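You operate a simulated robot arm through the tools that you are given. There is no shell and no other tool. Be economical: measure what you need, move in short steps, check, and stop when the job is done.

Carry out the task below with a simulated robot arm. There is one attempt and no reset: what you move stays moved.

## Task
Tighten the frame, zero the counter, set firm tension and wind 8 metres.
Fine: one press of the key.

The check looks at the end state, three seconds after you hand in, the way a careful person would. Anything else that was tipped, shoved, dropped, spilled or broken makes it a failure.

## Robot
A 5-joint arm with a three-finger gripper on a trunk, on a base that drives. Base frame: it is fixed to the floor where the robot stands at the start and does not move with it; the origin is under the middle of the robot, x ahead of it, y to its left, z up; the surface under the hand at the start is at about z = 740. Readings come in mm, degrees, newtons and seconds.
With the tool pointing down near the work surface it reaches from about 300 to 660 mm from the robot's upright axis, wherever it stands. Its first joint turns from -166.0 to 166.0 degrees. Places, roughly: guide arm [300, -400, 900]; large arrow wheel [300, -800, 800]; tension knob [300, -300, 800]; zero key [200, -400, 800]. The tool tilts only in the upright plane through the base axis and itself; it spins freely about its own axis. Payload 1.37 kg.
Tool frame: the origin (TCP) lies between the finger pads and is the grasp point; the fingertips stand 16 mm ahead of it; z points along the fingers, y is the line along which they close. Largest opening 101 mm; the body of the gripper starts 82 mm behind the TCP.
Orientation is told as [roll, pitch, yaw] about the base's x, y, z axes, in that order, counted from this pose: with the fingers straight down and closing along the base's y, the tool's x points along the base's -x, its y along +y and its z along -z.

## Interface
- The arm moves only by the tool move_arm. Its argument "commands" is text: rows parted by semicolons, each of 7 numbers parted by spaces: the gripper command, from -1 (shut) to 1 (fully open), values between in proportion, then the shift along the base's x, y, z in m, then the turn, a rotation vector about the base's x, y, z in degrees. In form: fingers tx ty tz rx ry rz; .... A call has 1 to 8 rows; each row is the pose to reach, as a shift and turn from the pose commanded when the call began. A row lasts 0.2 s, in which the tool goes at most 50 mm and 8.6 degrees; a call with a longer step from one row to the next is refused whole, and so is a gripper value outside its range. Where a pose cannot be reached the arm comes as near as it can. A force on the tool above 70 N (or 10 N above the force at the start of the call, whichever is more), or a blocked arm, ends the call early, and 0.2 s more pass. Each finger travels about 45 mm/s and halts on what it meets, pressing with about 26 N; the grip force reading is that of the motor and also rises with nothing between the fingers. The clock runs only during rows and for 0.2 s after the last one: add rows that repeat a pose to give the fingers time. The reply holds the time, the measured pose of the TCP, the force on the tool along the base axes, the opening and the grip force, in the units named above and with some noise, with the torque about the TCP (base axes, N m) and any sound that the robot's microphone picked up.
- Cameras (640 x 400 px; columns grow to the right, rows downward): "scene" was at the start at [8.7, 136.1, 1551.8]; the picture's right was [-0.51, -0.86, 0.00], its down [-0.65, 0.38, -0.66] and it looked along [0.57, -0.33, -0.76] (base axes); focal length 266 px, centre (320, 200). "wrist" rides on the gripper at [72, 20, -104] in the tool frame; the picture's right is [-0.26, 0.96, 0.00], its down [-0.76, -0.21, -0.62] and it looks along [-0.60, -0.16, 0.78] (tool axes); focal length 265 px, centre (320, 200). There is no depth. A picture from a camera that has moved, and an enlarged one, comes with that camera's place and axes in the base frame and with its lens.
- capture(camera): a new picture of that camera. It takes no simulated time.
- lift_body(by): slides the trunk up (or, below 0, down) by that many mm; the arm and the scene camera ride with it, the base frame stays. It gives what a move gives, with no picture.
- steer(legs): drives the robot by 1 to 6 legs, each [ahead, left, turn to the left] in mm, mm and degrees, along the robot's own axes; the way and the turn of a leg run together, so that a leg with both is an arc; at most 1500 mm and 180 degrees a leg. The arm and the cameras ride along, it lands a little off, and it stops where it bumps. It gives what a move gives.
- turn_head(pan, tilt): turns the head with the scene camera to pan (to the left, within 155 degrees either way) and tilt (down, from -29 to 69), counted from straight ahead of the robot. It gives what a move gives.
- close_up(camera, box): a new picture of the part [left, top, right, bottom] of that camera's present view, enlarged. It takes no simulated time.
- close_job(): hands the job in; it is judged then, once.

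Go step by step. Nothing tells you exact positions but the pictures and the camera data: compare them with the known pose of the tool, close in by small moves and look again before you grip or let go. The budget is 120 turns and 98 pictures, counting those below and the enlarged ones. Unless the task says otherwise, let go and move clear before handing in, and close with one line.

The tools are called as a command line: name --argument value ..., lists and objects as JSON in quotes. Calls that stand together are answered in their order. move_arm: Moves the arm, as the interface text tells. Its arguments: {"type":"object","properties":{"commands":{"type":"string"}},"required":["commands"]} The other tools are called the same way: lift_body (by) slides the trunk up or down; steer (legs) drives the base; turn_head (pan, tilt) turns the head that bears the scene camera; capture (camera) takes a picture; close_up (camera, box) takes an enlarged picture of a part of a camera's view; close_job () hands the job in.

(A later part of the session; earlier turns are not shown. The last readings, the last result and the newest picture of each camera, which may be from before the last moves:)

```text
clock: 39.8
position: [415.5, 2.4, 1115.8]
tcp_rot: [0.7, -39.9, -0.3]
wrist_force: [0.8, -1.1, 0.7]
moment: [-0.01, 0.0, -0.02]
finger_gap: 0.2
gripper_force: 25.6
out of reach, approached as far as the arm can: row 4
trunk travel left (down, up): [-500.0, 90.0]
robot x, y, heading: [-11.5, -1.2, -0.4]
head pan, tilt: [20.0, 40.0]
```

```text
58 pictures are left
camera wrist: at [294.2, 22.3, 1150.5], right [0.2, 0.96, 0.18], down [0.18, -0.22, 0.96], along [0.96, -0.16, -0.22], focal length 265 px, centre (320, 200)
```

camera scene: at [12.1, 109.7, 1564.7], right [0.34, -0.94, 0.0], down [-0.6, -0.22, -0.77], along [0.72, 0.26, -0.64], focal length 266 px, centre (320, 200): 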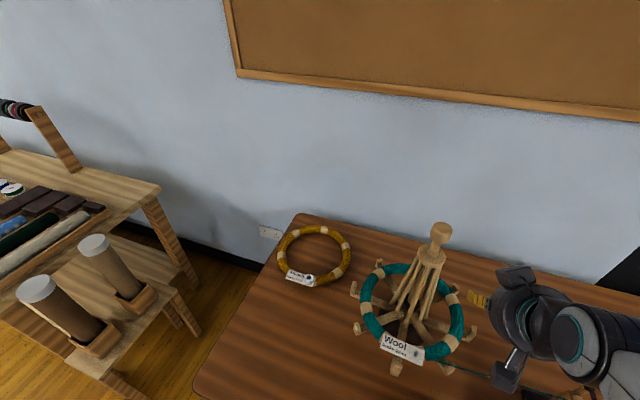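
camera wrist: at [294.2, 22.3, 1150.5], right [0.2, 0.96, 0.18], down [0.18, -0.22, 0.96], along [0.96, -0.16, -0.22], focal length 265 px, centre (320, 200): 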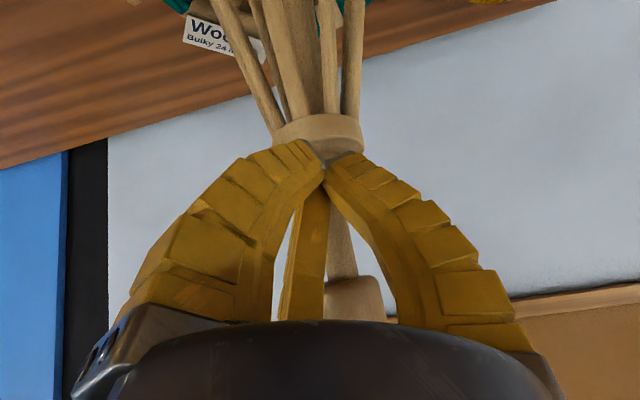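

move_arm --commands "-1 0.01 0 0 0 0 0; -1 0.01 0 -0.005 0 0 0; -1 0.01 0 -0.01 0 0 0; -1 0.01 0 -0.015 0 0 0; -1 0.01 0 -0.02 0 0 0; -1 0.01 0 -0.025 0 0 0; -1 0.01 0 -0.03 0 0 0; -1 0.01 0 -0.035 0 0 0"

capture --camera "wrist"

close_up --camera "scene" --box '[300, 180, 500, 400]'

```text
clock: 41.6
position: [425.4, 4.0, 1091.6]
tcp_rot: [0.4, -41.5, -0.3]
wrist_force: [-15.8, 5.0, 51.7]
moment: [-0.09, -0.77, 0.11]
finger_gap: 8.7
gripper_force: 28.0
trunk travel left (down, up): [-500.0, 90.0]
robot x, y, heading: [-11.2, -1.7, -0.5]
head pan, tilt: [20.0, 40.0]
```

```text
57 pictures are left
camera wrist: at [301.9, 23.5, 1121.5], right [0.2, 0.96, 0.18], down [0.16, -0.21, 0.96], along [0.97, -0.16, -0.19], focal length 265 px, centre (320, 200)
```

wrist: 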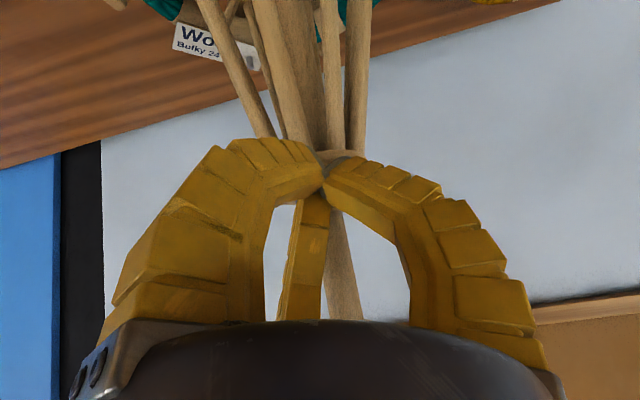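

```text
1.82 times, centred on (400, 290) of scene
camera zoom: at [5.3, 205.9, 1565.0], right [0.34, -0.94, 0.0], down [-0.6, -0.22, -0.77], along [0.72, 0.26, -0.64], focal length 483 px, centre (174, 36)
```

zoom: 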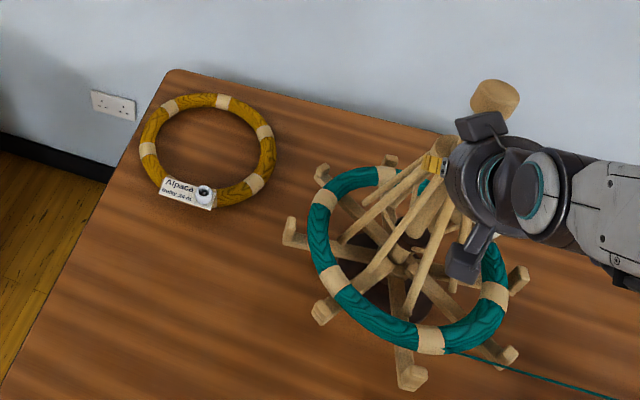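

move_arm --commands "-1 0.002 0 -0.005 0 0 0; -1 0.004 0 -0.01 0 0 0; -1 0.004 0 -0.015 0 0 0; -1 0.004 0 -0.02 0 0 0; -1 0.004 0 -0.025 0 0 0; -1 0.004 0 -0.03 0 0 0"

capture --camera "wrist"

```text
clock: 42.0
position: [425.5, 4.6, 1091.3]
tcp_rot: [0.5, -42.3, -0.3]
wrist_force: [-37.8, 2.8, 34.3]
moment: [0.02, -0.67, -0.09]
finger_gap: 9.3
gripper_force: 28.1
trunk travel left (down, up): [-500.0, 90.0]
robot x, y, heading: [-13.3, 0.5, -0.2]
head pan, tilt: [20.0, 40.0]
stopped in row 2: the force on the tool passed its limit at 73 N (the readings are from after the stop); the commanded pose is now the measured one
```

```text
55 pictures are left
camera wrist: at [301.9, 23.3, 1119.1], right [0.19, 0.96, 0.18], down [0.14, -0.21, 0.97], along [0.97, -0.16, -0.18], focal length 265 px, centre (320, 200)
```

wrist: 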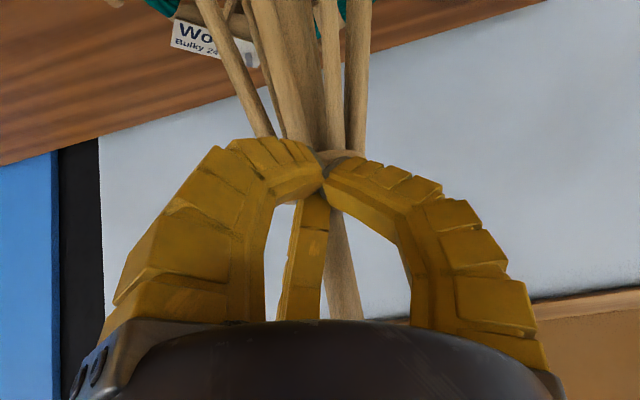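

The collar is now blocked under 70 N: it may be fully down. I'll back off and compare with the starting picture from the same viewpoint.

move_arm --commands "-1 -0.01 0 0.02 0 0 0; -0.5 -0.04 0 0.04 0 0 0; 0 -0.08 0 0.05 0 0 0; 1 -0.1 0 0.09 0 8 0; 1 -0.12 0 0.12 0 16 0; 1 -0.14 0 0.14 0 24 0; 1 -0.16 0 0.16 0 32 0; 1 -0.16 -0.04 0.18 0 40 0"

move_arm --commands "1 0 -0.04 0.02 0 2 0; 1 0 -0.08 0.03 0 2 0; 1 -0.01 -0.12 0.03 0 2 0; 1 -0.02 -0.16 0.03 0 2 0; 1 -0.03 -0.2 0.03 0 2 0; 1 -0.04 -0.24 0.03 0 2 0; 1 -0.05 -0.27 0.03 0 2 0"

turn_head --pan -30.3 --tilt 49

close_up --camera "scene" --box '[220, 140, 420, 310]'

```text
clock: 43.8
position: [274.3, -39.7, 1264.1]
tcp_rot: [-0.2, -1.4, -0.4]
wrist_force: [0.7, 0.3, -0.1]
moment: [0.02, 0.07, 0.0]
finger_gap: 100.7
gripper_force: 0.2
trunk travel left (down, up): [-500.0, 90.0]
robot x, y, heading: [-8.0, 1.9, -0.1]
head pan, tilt: [20.0, 40.0]
```

```text
clock: 45.4
position: [222.4, -308.1, 1295.3]
tcp_rot: [0.5, 0.2, -0.2]
wrist_force: [0.3, -0.5, 1.2]
moment: [0.01, -0.02, 0.02]
finger_gap: 100.8
gripper_force: 0.0
trunk travel left (down, up): [-500.0, 90.0]
robot x, y, heading: [-9.2, 3.2, -0.3]
head pan, tilt: [20.0, 40.0]
```

```text
clock: 46.6
position: [224.2, -305.7, 1294.8]
tcp_rot: [0.4, 0.1, -0.2]
wrist_force: [0.2, 0.5, 0.9]
moment: [0.01, -0.01, -0.02]
finger_gap: 100.6
gripper_force: 0.0
trunk travel left (down, up): [-500.0, 90.0]
robot x, y, heading: [-4.7, 0.7, -0.4]
head pan, tilt: [-30.3, 49.0]
```

```text
2.35 times, centred on (320, 225) of scene
camera zoom: at [-0.3, 136.2, 1551.8], right [-0.51, -0.86, 0.0], down [-0.65, 0.38, -0.66], along [0.57, -0.33, -0.75], focal length 625 px, centre (320, 141)
```

zoom: 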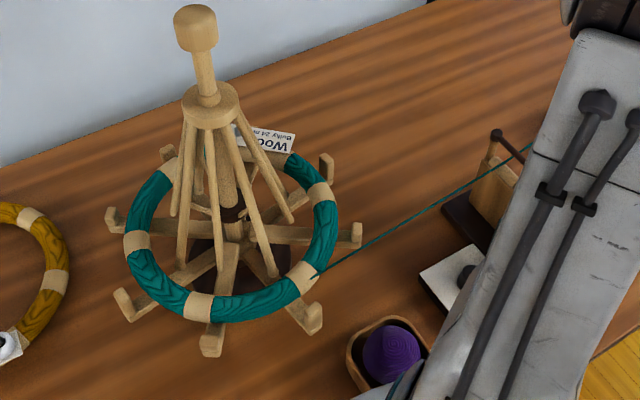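

Comparing: the collar hasn't moved, but the knob now sits ~9 mm higher and the struts are more spread, while after my palm press it was lower with the struts narrow. So lifting the knob spreads (tightens) the frame. I'll grip beneath the knob and pull up gently.

turn_head --pan 20 --tilt 40

move_arm --commands "1 0.03 0.04 0 0 0 0; 1 0.06 0.08 0 0 0 0; 1 0.09 0.12 0 0 0 0; 1 0.12 0.16 0 0 0 0; 1 0.15 0.2 0 0 0 0; 1 0.18 0.24 0 0 0 0; 1 0.21 0.28 0 0 0 0; 1 0.235 0.306 0 0 0 0"

capture --camera "wrist"

```text
clock: 47.8
position: [223.6, -306.1, 1295.5]
tcp_rot: [0.4, 0.2, -0.4]
wrist_force: [0.2, 0.3, 0.1]
moment: [0.03, -0.02, 0.01]
finger_gap: 100.5
gripper_force: 0.0
trunk travel left (down, up): [-500.0, 90.0]
robot x, y, heading: [-10.6, 3.5, -0.2]
head pan, tilt: [20.0, 40.0]
```

```text
clock: 49.6
position: [458.9, -0.9, 1293.4]
tcp_rot: [0.0, 0.3, -0.3]
wrist_force: [0.3, -1.2, -0.2]
moment: [0.0, 0.01, -0.04]
finger_gap: 100.3
gripper_force: 0.1
trunk travel left (down, up): [-500.0, 90.0]
robot x, y, heading: [-8.3, -3.5, -0.4]
head pan, tilt: [20.0, 40.0]
```

```text
53 pictures are left
camera wrist: at [387.3, 18.5, 1398.4], right [0.27, 0.96, 0.0], down [0.76, -0.21, 0.62], along [0.59, -0.17, -0.79], focal length 265 px, centre (320, 200)
```

wrist: 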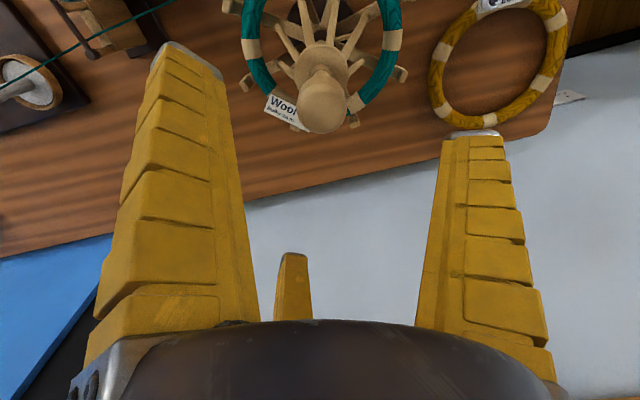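

move_arm --commands "1 0 0 -0.03 0 0 0; 1 0 0 -0.06 0 0 0; 1 0 0 -0.09 0 0 0; 1 0 0 -0.12 0 0 0; 1 0 0 -0.147 0 0 0; 0.5 0 0 -0.147 0 0 0; 0 0 0 -0.147 0 0 0; -1 0 0 -0.147 0 0 0"

move_arm --commands "-1 0 0 0 0 0 0; -1 0 0 0 0 0 0; -1 0 0 0 0 0 0; -1 0 0 0 0 0 0; -1 0 0 0 0 0 0; -1 0 0 0 0 0 0"

capture --camera "wrist"

```text
clock: 51.4
position: [459.7, 0.5, 1146.8]
tcp_rot: [0.1, 0.4, -0.3]
wrist_force: [-0.1, -0.2, -0.9]
moment: [-0.01, -0.01, 0.0]
finger_gap: 42.9
gripper_force: 4.1
trunk travel left (down, up): [-500.0, 90.0]
robot x, y, heading: [-10.0, -1.7, -0.3]
head pan, tilt: [20.0, 40.0]
```

```text
clock: 52.8
position: [457.4, -0.2, 1147.3]
tcp_rot: [0.0, 0.4, -0.3]
wrist_force: [-8.6, -3.6, -3.1]
moment: [-0.09, 0.15, 0.04]
finger_gap: 12.4
gripper_force: 27.4
trunk travel left (down, up): [-500.0, 90.0]
robot x, y, heading: [-10.0, 0.7, -0.2]
head pan, tilt: [20.0, 40.0]
```

```text
52 pictures are left
camera wrist: at [387.0, 19.4, 1252.2], right [0.27, 0.96, 0.0], down [0.76, -0.21, 0.62], along [0.59, -0.17, -0.79], focal length 265 px, centre (320, 200)
```

wrist: 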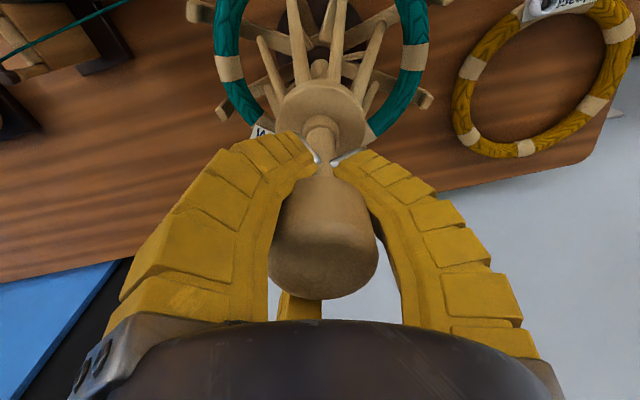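

move_arm --commands "-1 0 0 0.003 0 0 0; -1 0 0 0.006 0 0 0; -1 0 0 0.009 0 0 0; -1 0 0 0.012 0 0 0; -1 0 0 0.015 0 0 0; -1 0 0 0.018 0 0 0; -1 0 0 0.021 0 0 0"

capture --camera "wrist"

close_up --camera "scene" --box '[300, 180, 500, 400]'

```text
clock: 54.4
position: [457.3, 0.5, 1162.9]
tcp_rot: [0.0, 1.4, -0.2]
wrist_force: [-15.3, 4.0, -48.6]
moment: [-0.05, -0.38, 0.02]
finger_gap: 18.5
gripper_force: 28.0
trunk travel left (down, up): [-500.0, 90.0]
robot x, y, heading: [-5.8, -2.2, -0.7]
head pan, tilt: [20.0, 40.0]
```

```text
51 pictures are left
camera wrist: at [387.7, 20.0, 1270.0], right [0.27, 0.96, -0.01], down [0.77, -0.21, 0.6], along [0.58, -0.17, -0.8], focal length 265 px, centre (320, 200)
```

wrist: 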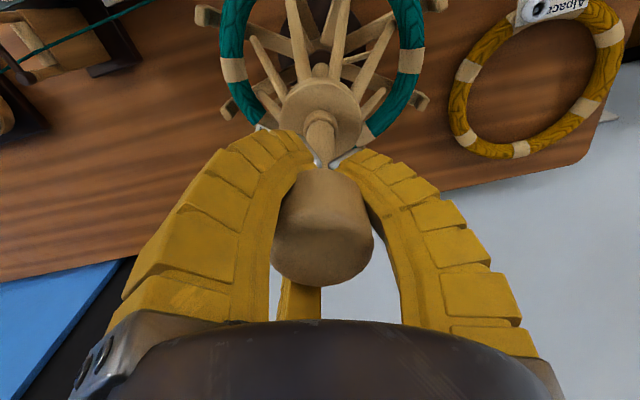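

```text
1.82 times, centred on (400, 290) of scene
camera zoom: at [13.7, 205.4, 1564.2], right [0.34, -0.94, 0.0], down [-0.61, -0.22, -0.77], along [0.72, 0.26, -0.64], focal length 483 px, centre (174, 36)
```

zoom: 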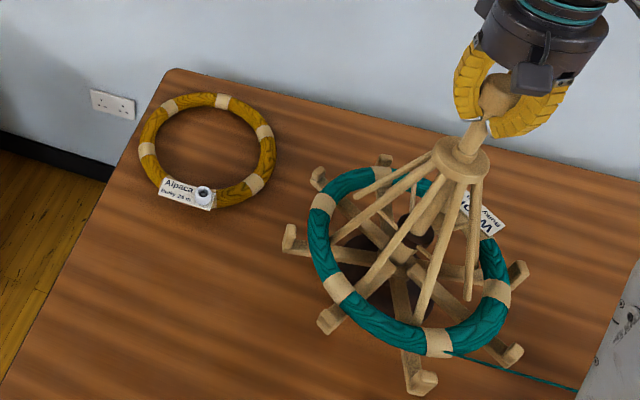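

Struts spread as the knob rises. A few more small steps.

move_arm --commands "-1 0 0 0.003 0 0 0; -1 0 0 0.006 0 0 0; -1 0 0 0.009 0 0 0; -1 0 0 0.012 0 0 0"

capture --camera "wrist"

close_up --camera "scene" --box '[300, 180, 500, 400]'

```text
clock: 55.4
position: [456.6, -1.3, 1175.3]
tcp_rot: [-0.1, 1.6, -0.2]
wrist_force: [-16.3, 6.9, -56.4]
moment: [-0.15, -0.4, -0.03]
finger_gap: 28.6
gripper_force: 28.4
trunk travel left (down, up): [-500.0, 90.0]
robot x, y, heading: [-8.1, 1.6, -0.4]
head pan, tilt: [20.0, 40.0]
```

```text
49 pictures are left
camera wrist: at [388.3, 19.7, 1280.8], right [0.27, 0.96, -0.01], down [0.77, -0.21, 0.6], along [0.58, -0.17, -0.8], focal length 265 px, centre (320, 200)
```

wrist: 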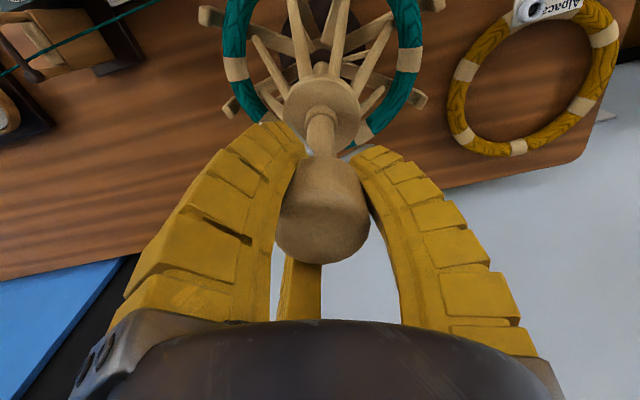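

```text
1.82 times, centred on (400, 290) of scene
camera zoom: at [14.1, 206.1, 1564.4], right [0.34, -0.94, 0.0], down [-0.61, -0.22, -0.77], along [0.72, 0.26, -0.64], focal length 483 px, centre (174, 36)
```

zoom: 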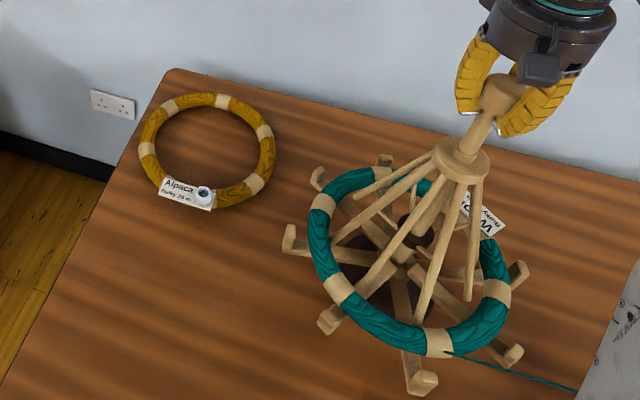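

The collar no longer follows and the fingers slip over the knob: it seems at its stop. I'll let go and check it stays.

move_arm --commands "0 0 0 0 0 0 0; 1 0 0 0 0 0 0; 1 0 0 0 0 0 0; 1 0 0 0.03 0 0 0; 1 0 0 0.07 0 0 0; 1 0 0 0.1 0 0 0; 1 -0.03 -0.03 0.11 0 0 0; 1 -0.06 -0.07 0.11 0 0 0"

move_arm --commands "1 -0.03 -0.04 0 0 -1 0; 1 -0.06 -0.08 0 0 -1 0; 1 -0.09 -0.12 0 0 -1 0; 1 -0.12 -0.16 0 0 -1 0; 1 -0.15 -0.2 0 0 -1 0; 1 -0.175 -0.235 0 0 -1 0"

turn_head --pan -30.3 --tilt 49

close_up --camera "scene" --box '[220, 140, 420, 310]'

```text
clock: 57.2
position: [395.5, -71.3, 1291.9]
tcp_rot: [0.2, 0.3, -0.2]
wrist_force: [-0.4, -0.6, -0.1]
moment: [0.02, -0.05, 0.0]
finger_gap: 100.4
gripper_force: 0.0
trunk travel left (down, up): [-500.0, 90.0]
robot x, y, heading: [-4.8, -0.5, -0.2]
head pan, tilt: [20.0, 40.0]
```

```text
clock: 58.6
position: [222.1, -307.5, 1290.7]
tcp_rot: [0.0, 0.0, -0.2]
wrist_force: [0.4, -0.4, -0.4]
moment: [0.0, -0.02, 0.01]
finger_gap: 100.5
gripper_force: 0.1
trunk travel left (down, up): [-500.0, 90.0]
robot x, y, heading: [-8.4, 0.6, -0.4]
head pan, tilt: [20.0, 40.0]
```

```text
clock: 59.8
position: [224.2, -306.7, 1290.4]
tcp_rot: [-0.1, 0.0, -0.4]
wrist_force: [-0.1, -1.1, 0.4]
moment: [-0.01, -0.01, 0.03]
finger_gap: 100.5
gripper_force: 0.1
trunk travel left (down, up): [-500.0, 90.0]
robot x, y, heading: [-8.9, 1.0, -0.5]
head pan, tilt: [-30.3, 49.0]
```

```text
2.35 times, centred on (320, 225) of scene
camera zoom: at [-0.3, 136.2, 1551.8], right [-0.51, -0.86, 0.0], down [-0.65, 0.38, -0.66], along [0.57, -0.33, -0.75], focal length 625 px, centre (320, 141)
```

zoom: 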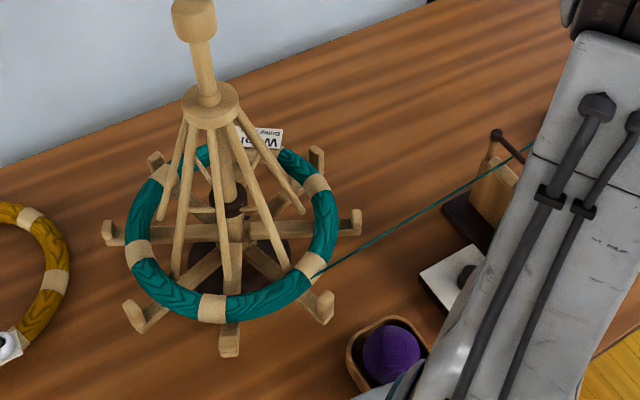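

close_up --camera "scene" --box '[255, 175, 345, 265]'

close_up --camera "wrist" --box '[390, 0, 640, 250]'

```text
4.44 times, centred on (300, 220) of scene
camera zoom: at [-0.3, 136.2, 1551.8], right [-0.51, -0.86, 0.0], down [-0.65, 0.38, -0.66], along [0.57, -0.33, -0.75], focal length 1181 px, centre (409, 111)
```

zoom: 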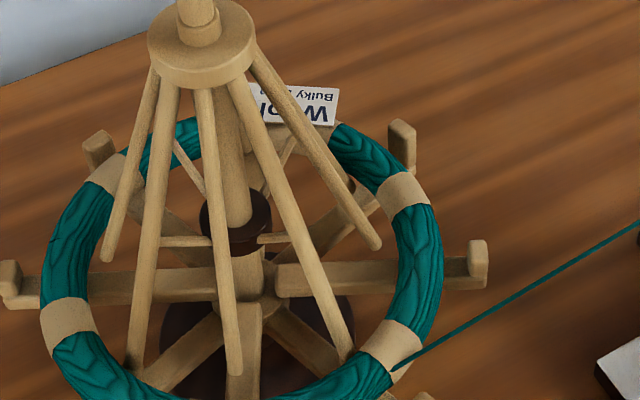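

```text
1.60 times, centred on (515, 125) of wrist
camera zoom: at [152.1, -287.7, 1396.1], right [0.27, 0.96, 0.0], down [0.76, -0.21, 0.62], along [0.6, -0.17, -0.78], focal length 425 px, centre (8, 320)
```

zoom: 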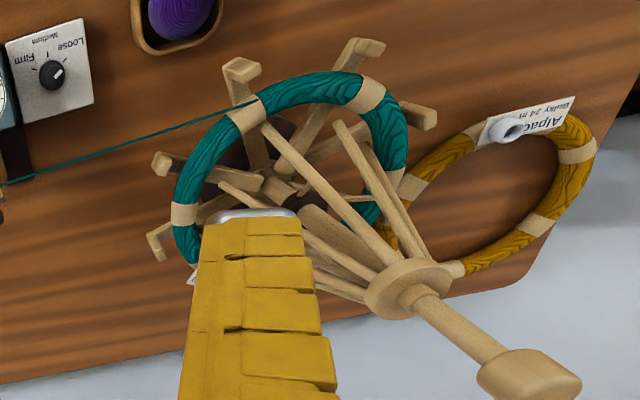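

Ribs are spread close to the skein by the links below. I'll take one more, lower and firmer grip under the knob to confirm it's at the stop.

turn_head --pan 20 --tilt 40

move_arm --commands "1 0.03 0.04 0 0 0 0; 1 0.06 0.08 0 0 0 0; 1 0.09 0.12 0 0 0 0; 1 0.12 0.16 0 0 0 0; 1 0.15 0.2 0 0 0 0; 1 0.18 0.24 0 0 0 0; 1 0.21 0.28 0 0 0 0; 1 0.235 0.307 0 0 0 0"

move_arm --commands "1 0 0 -0.03 0 0 0; 1 0 0 -0.06 0 0 0; 1 0 0 -0.09 0 0 0; 1 0 0 -0.12 0 0 0; 1 0 0 -0.15 0 0 0; 0.5 0 0 -0.156 0 0 0; 0 0 0 -0.156 0 0 0; -1 0 0 -0.156 0 0 0"

move_arm --commands "-1 0 0 0 0 0 0; -1 0 0 0 0 0 0; -1 0 0 0 0 0 0; -1 0 0 0 0 0 0; -1 0 0 0 0 0 0; -1 0 0 0 0 0 0"

capture --camera "wrist"

```text
clock: 61.0
position: [223.7, -307.5, 1292.7]
tcp_rot: [0.0, 0.0, -0.3]
wrist_force: [0.6, -0.1, 0.2]
moment: [-0.06, -0.01, -0.03]
finger_gap: 100.7
gripper_force: 0.2
trunk travel left (down, up): [-500.0, 90.0]
robot x, y, heading: [-7.2, 0.1, -0.4]
head pan, tilt: [20.0, 40.0]
```

```text
clock: 62.8
position: [456.7, 0.7, 1290.8]
tcp_rot: [-0.1, -0.5, -0.3]
wrist_force: [0.5, 0.7, -0.5]
moment: [0.02, 0.02, 0.01]
finger_gap: 100.2
gripper_force: 0.1
trunk travel left (down, up): [-500.0, 90.0]
robot x, y, heading: [-6.7, -2.5, -0.2]
head pan, tilt: [20.0, 40.0]
```

```text
clock: 64.6
position: [454.9, 2.8, 1135.5]
tcp_rot: [0.0, -0.7, -0.3]
wrist_force: [-0.2, 0.3, -0.6]
moment: [0.02, -0.01, 0.0]
finger_gap: 42.8
gripper_force: 3.5
trunk travel left (down, up): [-500.0, 90.0]
robot x, y, heading: [-9.0, 1.4, -0.4]
head pan, tilt: [20.0, 40.0]
```

```text
clock: 66.0
position: [457.5, 1.8, 1134.4]
tcp_rot: [0.1, -0.5, -0.4]
wrist_force: [-1.3, -7.5, -15.8]
moment: [0.12, 0.07, -0.02]
finger_gap: 6.0
gripper_force: 27.9
trunk travel left (down, up): [-500.0, 90.0]
robot x, y, heading: [-9.7, -2.4, -0.4]
head pan, tilt: [20.0, 40.0]
```

```text
44 pictures are left
camera wrist: at [384.5, 20.3, 1238.5], right [0.27, 0.96, 0.0], down [0.75, -0.21, 0.63], along [0.6, -0.17, -0.78], focal length 265 px, centre (320, 200)
```

wrist: 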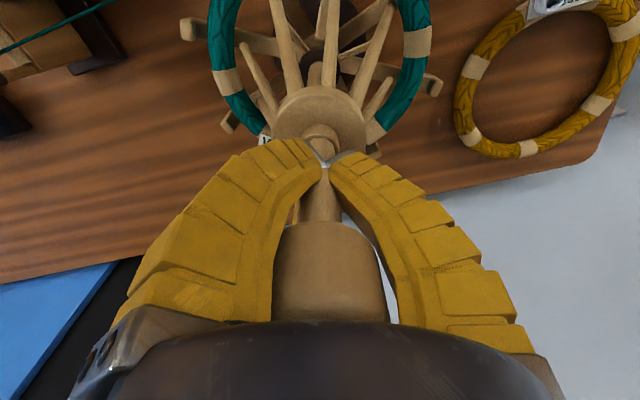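

move_arm --commands "-1 0 0 0.005 0 0 0; -1 0 0 0.01 0 0 0; -1 0 0 0.015 0 0 0; -1 0 0 0.02 0 0 0; -1 0 0 0.024 0 0 0; -1 0 0 0.028 0 0 0; -1 0 0 0.032 0 0 0"

capture --camera "wrist"

```text
clock: 67.6
position: [457.2, 0.3, 1161.5]
tcp_rot: [0.0, 0.3, -0.2]
wrist_force: [-9.7, -2.8, -47.6]
moment: [0.05, -0.23, -0.01]
finger_gap: 16.1
gripper_force: 27.7
trunk travel left (down, up): [-500.0, 90.0]
robot x, y, heading: [-11.9, 1.6, -0.4]
head pan, tilt: [20.0, 40.0]
```

```text
43 pictures are left
camera wrist: at [385.7, 20.0, 1266.7], right [0.27, 0.96, 0.0], down [0.76, -0.21, 0.62], along [0.59, -0.17, -0.79], focal length 265 px, centre (320, 200)
```

wrist: 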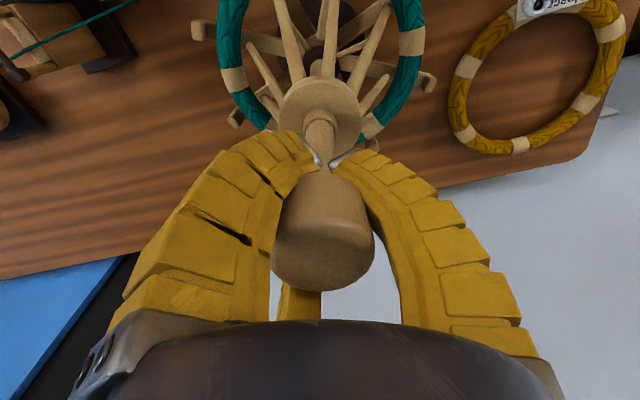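

Same height and force as before: it's at its stop, so the frame is tight. Now release, and drive to the counter.

move_arm --commands "0 0 0 -0.003 0 0 0; 1 0 0 -0.003 0 0 0; 1 0 0 0 0 0 0; 1 0 0 0.04 0 0 0; 1 0 0 0.08 0 0 0; 1 0 0 0.12 0 0 0; 1 -0.03 -0.04 0.12 0 0 0; 1 -0.06 -0.08 0.12 0 0 0"

move_arm --commands "1 -0.03 -0.04 0 0 0 0; 1 -0.06 -0.08 0 0 0 0; 1 -0.06 -0.12 0 0 0 0; 1 -0.06 -0.16 0 0 0 0; 1 -0.06 -0.19 0 0 0 0"

steer --legs '[[-80, -340, 0]]'

turn_head --pan -5 --tilt 55

capture --camera "scene"

```text
clock: 69.4
position: [394.0, -77.2, 1287.7]
tcp_rot: [-0.1, -0.4, -0.2]
wrist_force: [-0.1, 1.0, 0.7]
moment: [0.03, -0.02, -0.02]
finger_gap: 100.3
gripper_force: 0.1
trunk travel left (down, up): [-500.0, 90.0]
robot x, y, heading: [-11.0, 1.2, -0.4]
head pan, tilt: [20.0, 40.0]
```

```text
clock: 70.6
position: [337.9, -268.5, 1288.0]
tcp_rot: [-0.1, -0.1, -0.2]
wrist_force: [0.1, 0.8, -0.2]
moment: [0.01, -0.03, 0.02]
finger_gap: 100.7
gripper_force: 0.1
trunk travel left (down, up): [-500.0, 90.0]
robot x, y, heading: [-6.3, -0.1, -0.5]
head pan, tilt: [20.0, 40.0]
```

```text
clock: 72.9
position: [257.0, -608.9, 1288.1]
tcp_rot: [-0.1, -0.3, -0.1]
wrist_force: [-0.6, 0.4, -0.3]
moment: [-0.01, 0.0, -0.01]
finger_gap: 100.6
gripper_force: 0.0
trunk travel left (down, up): [-500.0, 90.0]
robot x, y, heading: [-91.3, -342.9, -0.2]
head pan, tilt: [20.0, 40.0]
```

```text
clock: 73.8
position: [256.9, -608.9, 1287.5]
tcp_rot: [-0.2, -0.2, -0.1]
wrist_force: [-0.1, 0.0, 0.2]
moment: [-0.01, 0.0, -0.02]
finger_gap: 100.3
gripper_force: 0.2
trunk travel left (down, up): [-500.0, 90.0]
robot x, y, heading: [-90.8, -337.9, -0.3]
head pan, tilt: [-5.0, 55.0]
```

```text
42 pictures are left
camera scene: at [-76.7, -171.5, 1544.0], right [-0.09, -1.0, 0.0], down [-0.82, 0.07, -0.57], along [0.57, -0.05, -0.82], focal length 266 px, centre (320, 200)
```

scene: 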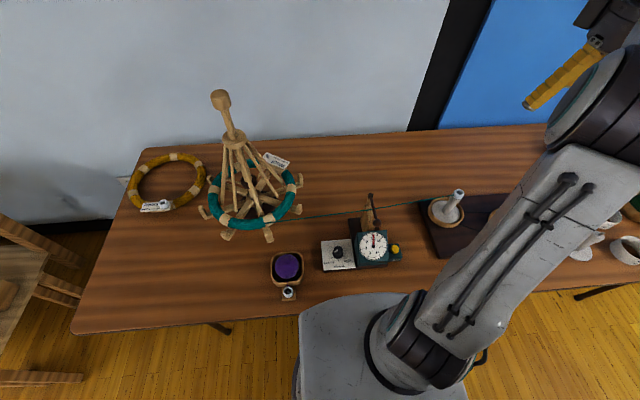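

close_up --camera "scene" --box '[310, 180, 480, 286]'

close_up --camera "scene" --box '[190, 130, 320, 250]'

```text
3.76 times, centred on (395, 233) of scene
camera zoom: at [-76.7, -171.5, 1544.0], right [-0.09, -1.0, 0.0], down [-0.82, 0.07, -0.57], along [0.57, -0.05, -0.82], focal length 1000 px, centre (38, 76)
```

zoom: 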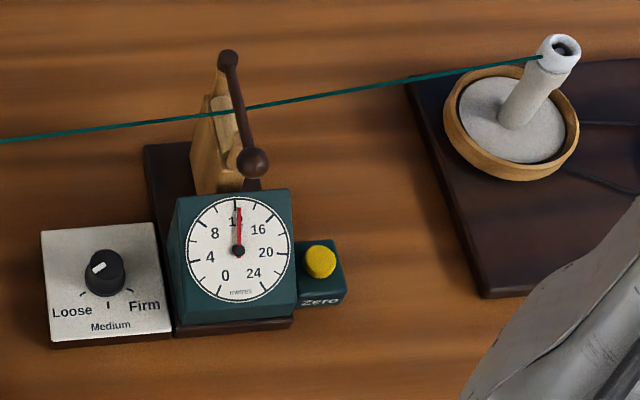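

```text
3.33 times, centred on (255, 190) of scene
camera zoom: at [-76.7, -171.5, 1544.0], right [-0.09, -1.0, 0.0], down [-0.82, 0.07, -0.57], along [0.57, -0.05, -0.82], focal length 886 px, centre (537, 233)
```

zoom: 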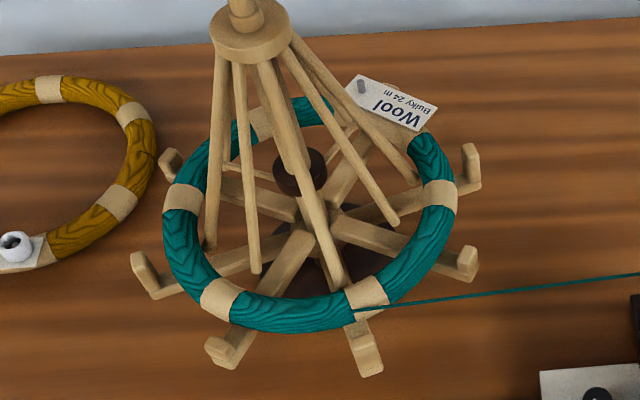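

The ribs now bear on the skein all round and the pointer is on Loose. Next I lower the trunk and go to the zero key first (needle at 12).

lift_body --by -300

move_arm --commands "0.5 0 0.04 0 0 0 0; 0 0 0.08 0 0 0 0; -1 0 0.12 0 0 0 0; -1 -0.005 0.16 0 0 0 0; -1 -0.009 0.174 0 0 0 0; -1 -0.009 0.174 0 0 0 0"

turn_head --pan -25 --tilt 55

capture --camera "wrist"

capture --camera "scene"

```text
clock: 76.8
position: [257.6, -607.2, 987.8]
tcp_rot: [-0.2, -0.2, 0.0]
wrist_force: [-0.7, 1.0, -0.1]
moment: [-0.02, 0.01, -0.01]
finger_gap: 100.5
gripper_force: 0.1
trunk travel left (down, up): [-200.0, 390.0]
robot x, y, heading: [-94.0, -339.8, -0.0]
head pan, tilt: [-5.0, 55.0]
```

```text
clock: 78.2
position: [247.8, -434.3, 987.2]
tcp_rot: [-0.1, -0.2, -0.2]
wrist_force: [-0.3, 0.7, -0.1]
moment: [0.04, 0.02, 0.0]
finger_gap: 0.9
gripper_force: 14.0
trunk travel left (down, up): [-200.0, 390.0]
robot x, y, heading: [-91.8, -337.0, -0.3]
head pan, tilt: [-5.0, 55.0]
```

```text
clock: 79.0
position: [247.5, -433.6, 986.7]
tcp_rot: [-0.1, -0.2, -0.1]
wrist_force: [-0.8, -0.4, 0.3]
moment: [0.03, -0.04, 0.02]
finger_gap: 0.1
gripper_force: 26.1
trunk travel left (down, up): [-200.0, 390.0]
robot x, y, heading: [-95.7, -342.2, -0.2]
head pan, tilt: [-25.0, 55.0]
```

```text
39 pictures are left
camera wrist: at [175.7, -413.9, 1091.8], right [0.27, 0.96, 0.0], down [0.75, -0.21, 0.62], along [0.6, -0.17, -0.78], focal length 265 px, centre (320, 200)
```

wrist: 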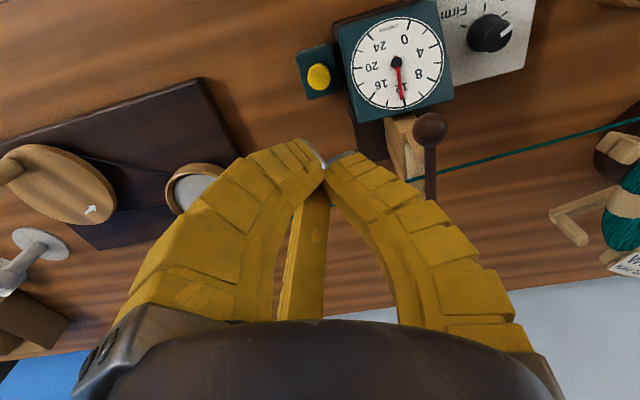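

```text
38 pictures are left
camera scene: at [-83.3, -195.7, 1244.0], right [-0.42, -0.91, 0.0], down [-0.74, 0.35, -0.57], along [0.52, -0.24, -0.82], focal length 266 px, centre (320, 200)
```

scene: 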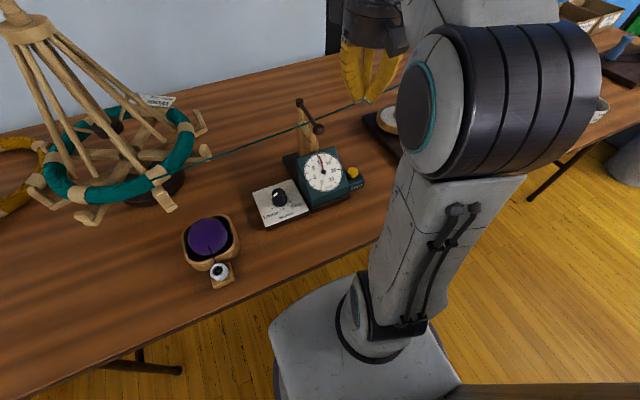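

move_arm --commands "-1 0 -0.001 -0.04 0 0 0; -1 0 -0.002 -0.08 0 0 0; -1 0 -0.003 -0.12 0 0 0; -1 0 -0.003 -0.155 0 0 0; -1 0 -0.003 -0.166 0 0 0; -1 0 -0.003 -0.166 0 0 0"

capture --camera "wrist"

```text
clock: 80.4
position: [247.7, -436.2, 819.8]
tcp_rot: [0.0, -0.2, -0.1]
wrist_force: [-0.6, 0.8, -1.2]
moment: [-0.01, -0.01, 0.02]
finger_gap: 0.0
gripper_force: 25.9
trunk travel left (down, up): [-200.0, 390.0]
robot x, y, heading: [-89.7, -342.0, -0.1]
head pan, tilt: [-25.0, 55.0]
```

```text
37 pictures are left
camera wrist: at [175.4, -416.3, 924.1], right [0.27, 0.96, 0.0], down [0.75, -0.21, 0.62], along [0.6, -0.17, -0.78], focal length 265 px, centre (320, 200)
```

wrist: 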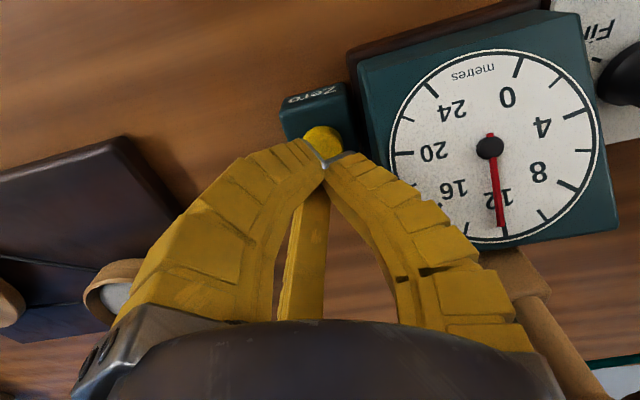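

move_arm --commands "-1 0 0 -0.008 0 0 0; -1 0 0 -0.014 0 0 0; -1 0 0 -0.018 0 0 0; -1 0 0 -0.022 0 0 0; -1 0 0 -0.025 0 0 0"

close_up --camera "wrist" --box '[270, 0, 640, 250]'

```text
clock: 81.6
position: [248.0, -438.3, 795.2]
tcp_rot: [0.0, -0.3, -0.2]
wrist_force: [-0.7, -9.4, 12.2]
moment: [0.61, -0.12, -0.01]
finger_gap: 0.0
gripper_force: 25.6
trunk travel left (down, up): [-200.0, 390.0]
robot x, y, heading: [-91.8, -341.3, -0.2]
head pan, tilt: [-25.0, 55.0]
heard: click
```

```text
1.60 times, centred on (455, 125) of wrist
camera zoom: at [175.1, -417.9, 899.9], right [0.27, 0.96, 0.0], down [0.75, -0.21, 0.62], along [0.6, -0.17, -0.78], focal length 425 px, centre (104, 320)
```

zoom: 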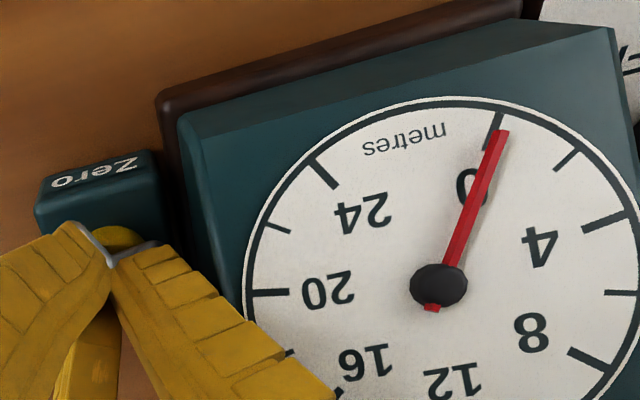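

Click, needle at 0. Lift straight off, then turn the tool to -110° yaw over the tension knob.

move_arm --commands "-1 0 0 0.02 0 0 0; -1 0 0 0.07 0 0 0; -1 0 0 0.12 0 0 0; -1 0 0 0.165 0 0 0; -1 0 0 0.19 0 0 -8; -1 -0.01 0.02 0.19 0 0 -16; -1 -0.02 0.05 0.19 0 0 -24; -0.5 -0.02 0.08 0.19 0 0 -32"

move_arm --commands "0 0.005 0.02 0 0 0 -8; 0.2 0.01 0.04 0 0 0 -16; 0.2 0.015 0.06 0 0 0 -24; 0.2 0.02 0.08 0 0 0 -32; 0.2 0.022 0.1 0 0 0 -40; 0.2 0.023 0.1 0 0 0 -48; 0.2 0.023 0.1 0 0 0 -56; 0.2 0.023 0.1 0 0 0 -64"

capture --camera "wrist"

```text
clock: 83.4
position: [228.7, -355.2, 986.6]
tcp_rot: [0.0, -0.1, -32.3]
wrist_force: [0.7, -1.3, -0.4]
moment: [0.0, -0.03, -0.01]
finger_gap: 30.4
gripper_force: 3.8
trunk travel left (down, up): [-200.0, 390.0]
robot x, y, heading: [-93.7, -340.2, -0.2]
head pan, tilt: [-25.0, 55.0]
```

```text
clock: 85.2
position: [251.6, -255.6, 986.9]
tcp_rot: [-0.2, -0.1, -96.3]
wrist_force: [1.0, 0.6, -0.7]
moment: [-0.02, 0.03, 0.04]
finger_gap: 63.8
gripper_force: 2.8
trunk travel left (down, up): [-200.0, 390.0]
robot x, y, heading: [-87.7, -339.2, -0.2]
head pan, tilt: [-25.0, 55.0]
```

```text
35 pictures are left
camera wrist: at [279.6, -186.6, 1090.5], right [0.93, -0.37, 0.0], down [-0.29, -0.73, 0.62], along [-0.23, -0.58, -0.78], focal length 265 px, centre (320, 200)
```

wrist: 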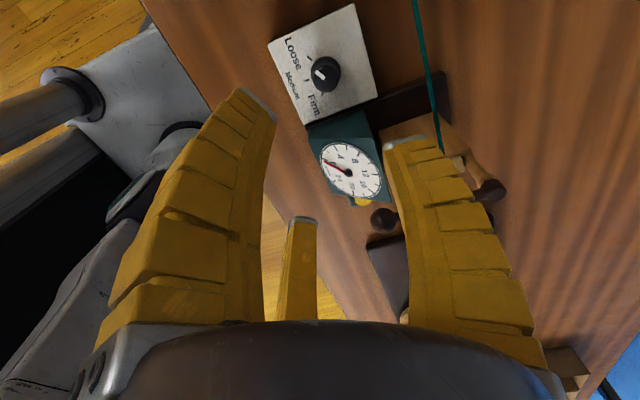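

move_arm --commands "0.2 0.003 0 -0.04 0 0 -4; 0.2 0.003 0 -0.08 0 0 -9; 0.2 0.003 0 -0.12 0 0 -9; 0.2 0.003 0 -0.145 0 0 -9; 0.2 0.003 0 -0.145 0 0 -9"

capture --camera "wrist"

```text
clock: 86.4
position: [254.6, -259.0, 839.5]
tcp_rot: [-0.2, 0.0, -105.2]
wrist_force: [0.0, -0.2, 0.0]
moment: [-0.02, 0.05, 0.01]
finger_gap: 63.8
gripper_force: 2.8
trunk travel left (down, up): [-200.0, 390.0]
robot x, y, heading: [-89.0, -344.1, -0.2]
head pan, tilt: [-25.0, 55.0]
```

```text
34 pictures are left
camera wrist: at [293.2, -193.9, 943.5], right [0.86, -0.51, 0.0], down [-0.4, -0.67, 0.62], along [-0.32, -0.54, -0.78], focal length 265 px, centre (320, 200)
```

wrist: 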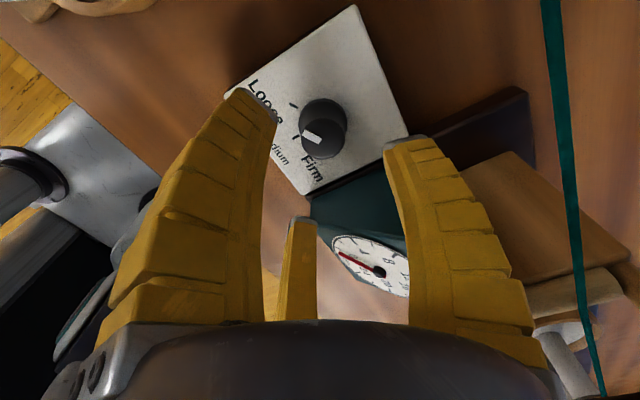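

close_up --camera "wrist" --box '[230, 60, 400, 200]'

```text
2.86 times, centred on (315, 130) of wrist
camera zoom: at [293.2, -193.9, 943.5], right [0.86, -0.51, 0.0], down [-0.4, -0.67, 0.62], along [-0.32, -0.54, -0.78], focal length 758 px, centre (334, 400)
```

zoom: 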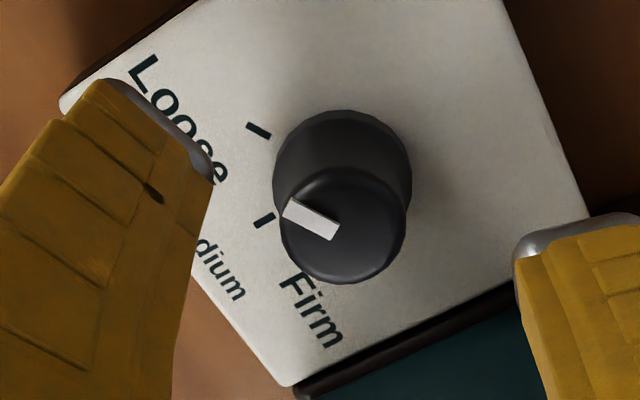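

Knob is at about (260, -253), top z 805, pointer on Loose; ticks 60° apart. I'll centre, lower and grip.

move_arm --commands "0.3 0.005 0.0055 0 0 0 0; 0.3 0.005 0.0055 -0.02 0 0 0; 0.3 0.005 0.0055 -0.038 0 0 0; -1 0.005 0.0055 -0.038 0 0 0; -1 0.005 0.0055 -0.038 0 0 0; -1 0.005 0.0055 -0.038 0 0 0; -1 0.005 0.0055 -0.038 0 0 0; -1 0.005 0.0055 -0.038 0 0 0"

capture --camera "wrist"

```text
clock: 88.2
position: [256.3, -254.7, 802.9]
tcp_rot: [-0.3, 0.0, -105.3]
wrist_force: [-11.3, -27.8, 14.9]
moment: [-0.15, 0.38, -0.02]
finger_gap: 22.0
gripper_force: 27.8
trunk travel left (down, up): [-200.0, 390.0]
robot x, y, heading: [-88.8, -340.2, -0.1]
head pan, tilt: [-25.0, 55.0]
```

```text
32 pictures are left
camera wrist: at [295.9, -190.3, 907.5], right [0.86, -0.51, -0.01], down [-0.4, -0.67, 0.62], along [-0.32, -0.53, -0.78], focal length 265 px, centre (320, 200)
```

wrist: 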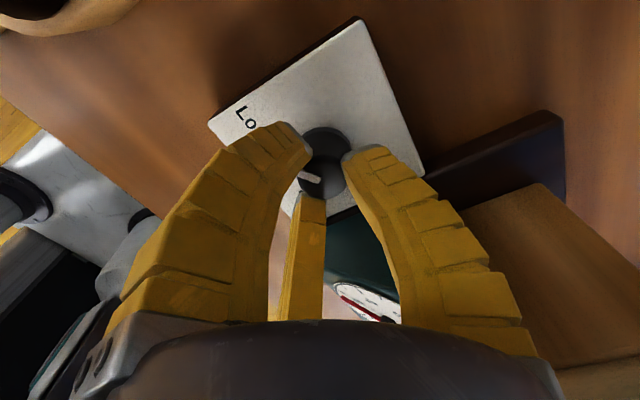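

The knob pulls the tool slightly toward -x/-y; I'll ease there and turn +120° in two calls.

move_arm --commands "-1 -0.003 -0.003 0 0 0 0; -1 -0.003 -0.004 0 0 0 8; -1 -0.003 -0.004 0 0 0 16; -1 -0.003 -0.004 0 0 0 24; -1 -0.003 -0.004 0 0 0 32; -1 -0.003 -0.004 0 0 0 40; -1 -0.003 -0.004 0 0 0 48; -1 -0.003 -0.004 0 0 0 56"

capture --camera "wrist"

```text
clock: 90.0
position: [255.7, -256.5, 804.2]
tcp_rot: [0.0, 0.1, -49.1]
wrist_force: [-6.8, -18.9, 20.4]
moment: [-0.39, -0.16, -0.05]
finger_gap: 18.5
gripper_force: 28.2
trunk travel left (down, up): [-200.0, 390.0]
robot x, y, heading: [-94.3, -337.7, -0.1]
head pan, tilt: [-25.0, 55.0]
```

```text
31 pictures are left
camera wrist: at [223.3, -189.5, 908.6], right [0.9, 0.43, 0.0], down [0.34, -0.71, 0.62], along [0.27, -0.56, -0.78], focal length 265 px, centre (320, 200)
```

wrist: 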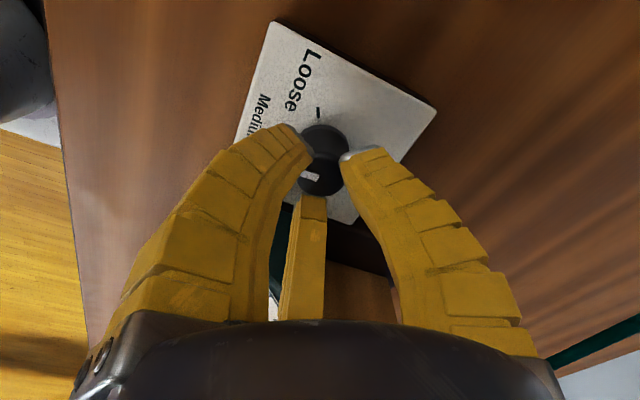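

move_arm --commands "-1 0 -0.001 0 0 0 8; -1 0 -0.002 0 0 0 16; -1 0 -0.002 0 0 0 24; -1 0 -0.002 0 0 0 32; -1 0 -0.002 0 0 0 40; -1 0 -0.002 0 0 0 48; -1 0 -0.002 0 0 0 56; -1 0 -0.002 0 0 0 64"

close_up --camera "wrist" --box '[230, 60, 430, 220]'

```text
clock: 91.8
position: [255.5, -256.9, 804.7]
tcp_rot: [-0.1, -0.5, 14.9]
wrist_force: [4.1, -6.9, 34.8]
moment: [-0.21, -0.09, -0.54]
finger_gap: 15.4
gripper_force: 27.6
trunk travel left (down, up): [-200.0, 390.0]
robot x, y, heading: [-91.1, -340.8, -0.5]
head pan, tilt: [-25.0, 55.0]
```

```text
2.50 times, centred on (330, 140) of wrist
camera zoom: at [181.1, -257.3, 908.4], right [0.01, 1.0, 0.0], down [0.78, -0.01, 0.63], along [0.63, 0.0, -0.78], focal length 664 px, centre (295, 350)
```

zoom: 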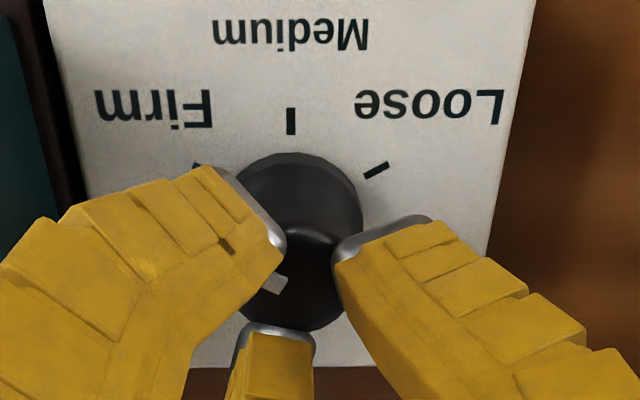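

move_arm --commands "0 0 0 0 0 0 0; 0.4 0 0 0 0 0 0; 0.4 0 0 0 0 0 0; 0.4 0 0 0 0 0 0; 0.4 0 0 0.03 0 0 0; 0.4 0 0 0.07 0 0 0"

close_up --camera "wrist" --box '[230, 0, 430, 160]'

```text
clock: 93.2
position: [255.7, -256.6, 873.1]
tcp_rot: [0.0, 0.0, 14.8]
wrist_force: [0.0, -0.4, -0.6]
moment: [0.0, 0.02, 0.01]
finger_gap: 73.5
gripper_force: 2.2
trunk travel left (down, up): [-200.0, 390.0]
robot x, y, heading: [-88.3, -341.0, -0.3]
head pan, tilt: [-25.0, 55.0]
```

```text
2.50 times, centred on (330, 80) of wrist
camera zoom: at [181.6, -257.4, 977.9], right [0.01, 1.0, 0.0], down [0.78, -0.01, 0.62], along [0.62, 0.0, -0.78], focal length 664 px, centre (295, 500)
```

zoom: 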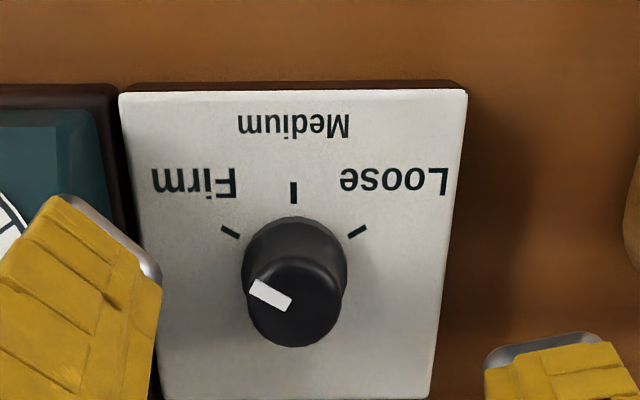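

Tension is on Firm. Now raise, square the tool and drive right to the winder.

move_arm --commands "0.4 0 0 0.05 0 0 -7; 0.4 0 0 0.1 0 0 -14; 0.4 0 0 0.12 0 0 -14.8"

steer --legs '[[0, -480, 0]]'

capture --camera "wrist"

turn_head --pan 30 --tilt 50

capture --camera "scene"

```text
clock: 94.0
position: [256.8, -256.2, 990.8]
tcp_rot: [0.0, -0.2, 0.0]
wrist_force: [1.2, 0.1, -0.1]
moment: [0.01, 0.0, 0.0]
finger_gap: 73.5
gripper_force: 2.1
trunk travel left (down, up): [-200.0, 390.0]
robot x, y, heading: [-89.9, -341.4, -0.0]
head pan, tilt: [-25.0, 55.0]
```

```text
clock: 96.8
position: [257.4, -725.5, 991.1]
tcp_rot: [0.0, -0.2, 0.4]
wrist_force: [0.0, -0.4, 0.6]
moment: [-0.05, -0.04, -0.01]
finger_gap: 73.3
gripper_force: 2.2
trunk travel left (down, up): [-200.0, 390.0]
robot x, y, heading: [-92.0, -810.0, 0.4]
head pan, tilt: [-25.0, 55.0]
```

```text
28 pictures are left
camera wrist: at [184.9, -706.7, 1094.8], right [0.26, 0.97, 0.0], down [0.76, -0.2, 0.62], along [0.6, -0.16, -0.78], focal length 265 px, centre (320, 200)
```

wrist: 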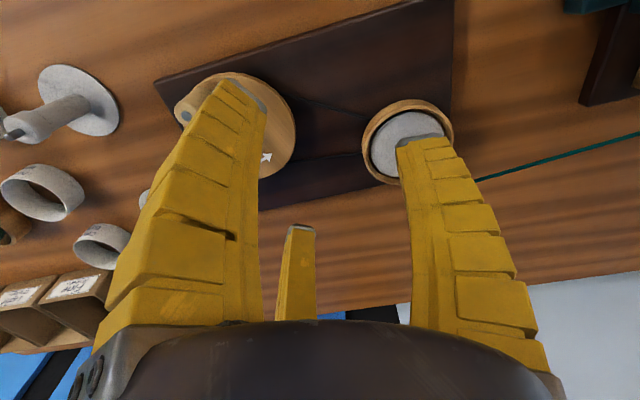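

```text
clock: 98.0
position: [256.1, -726.5, 990.7]
tcp_rot: [-0.1, -0.1, 0.4]
wrist_force: [1.2, 0.1, 0.4]
moment: [0.01, -0.02, -0.02]
finger_gap: 73.5
gripper_force: 2.5
trunk travel left (down, up): [-200.0, 390.0]
robot x, y, heading: [-88.8, -811.9, 0.0]
head pan, tilt: [30.0, 50.0]
```

```text
27 pictures are left
camera scene: at [-83.0, -598.0, 1250.5], right [0.5, -0.87, 0.0], down [-0.66, -0.38, -0.64], along [0.56, 0.32, -0.77], focal length 266 px, centre (320, 200)
```

scene: 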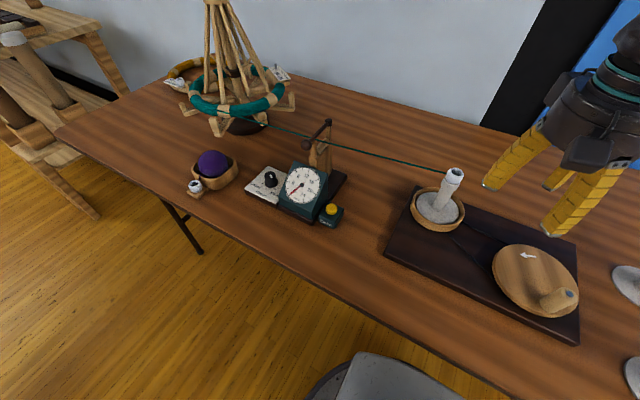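

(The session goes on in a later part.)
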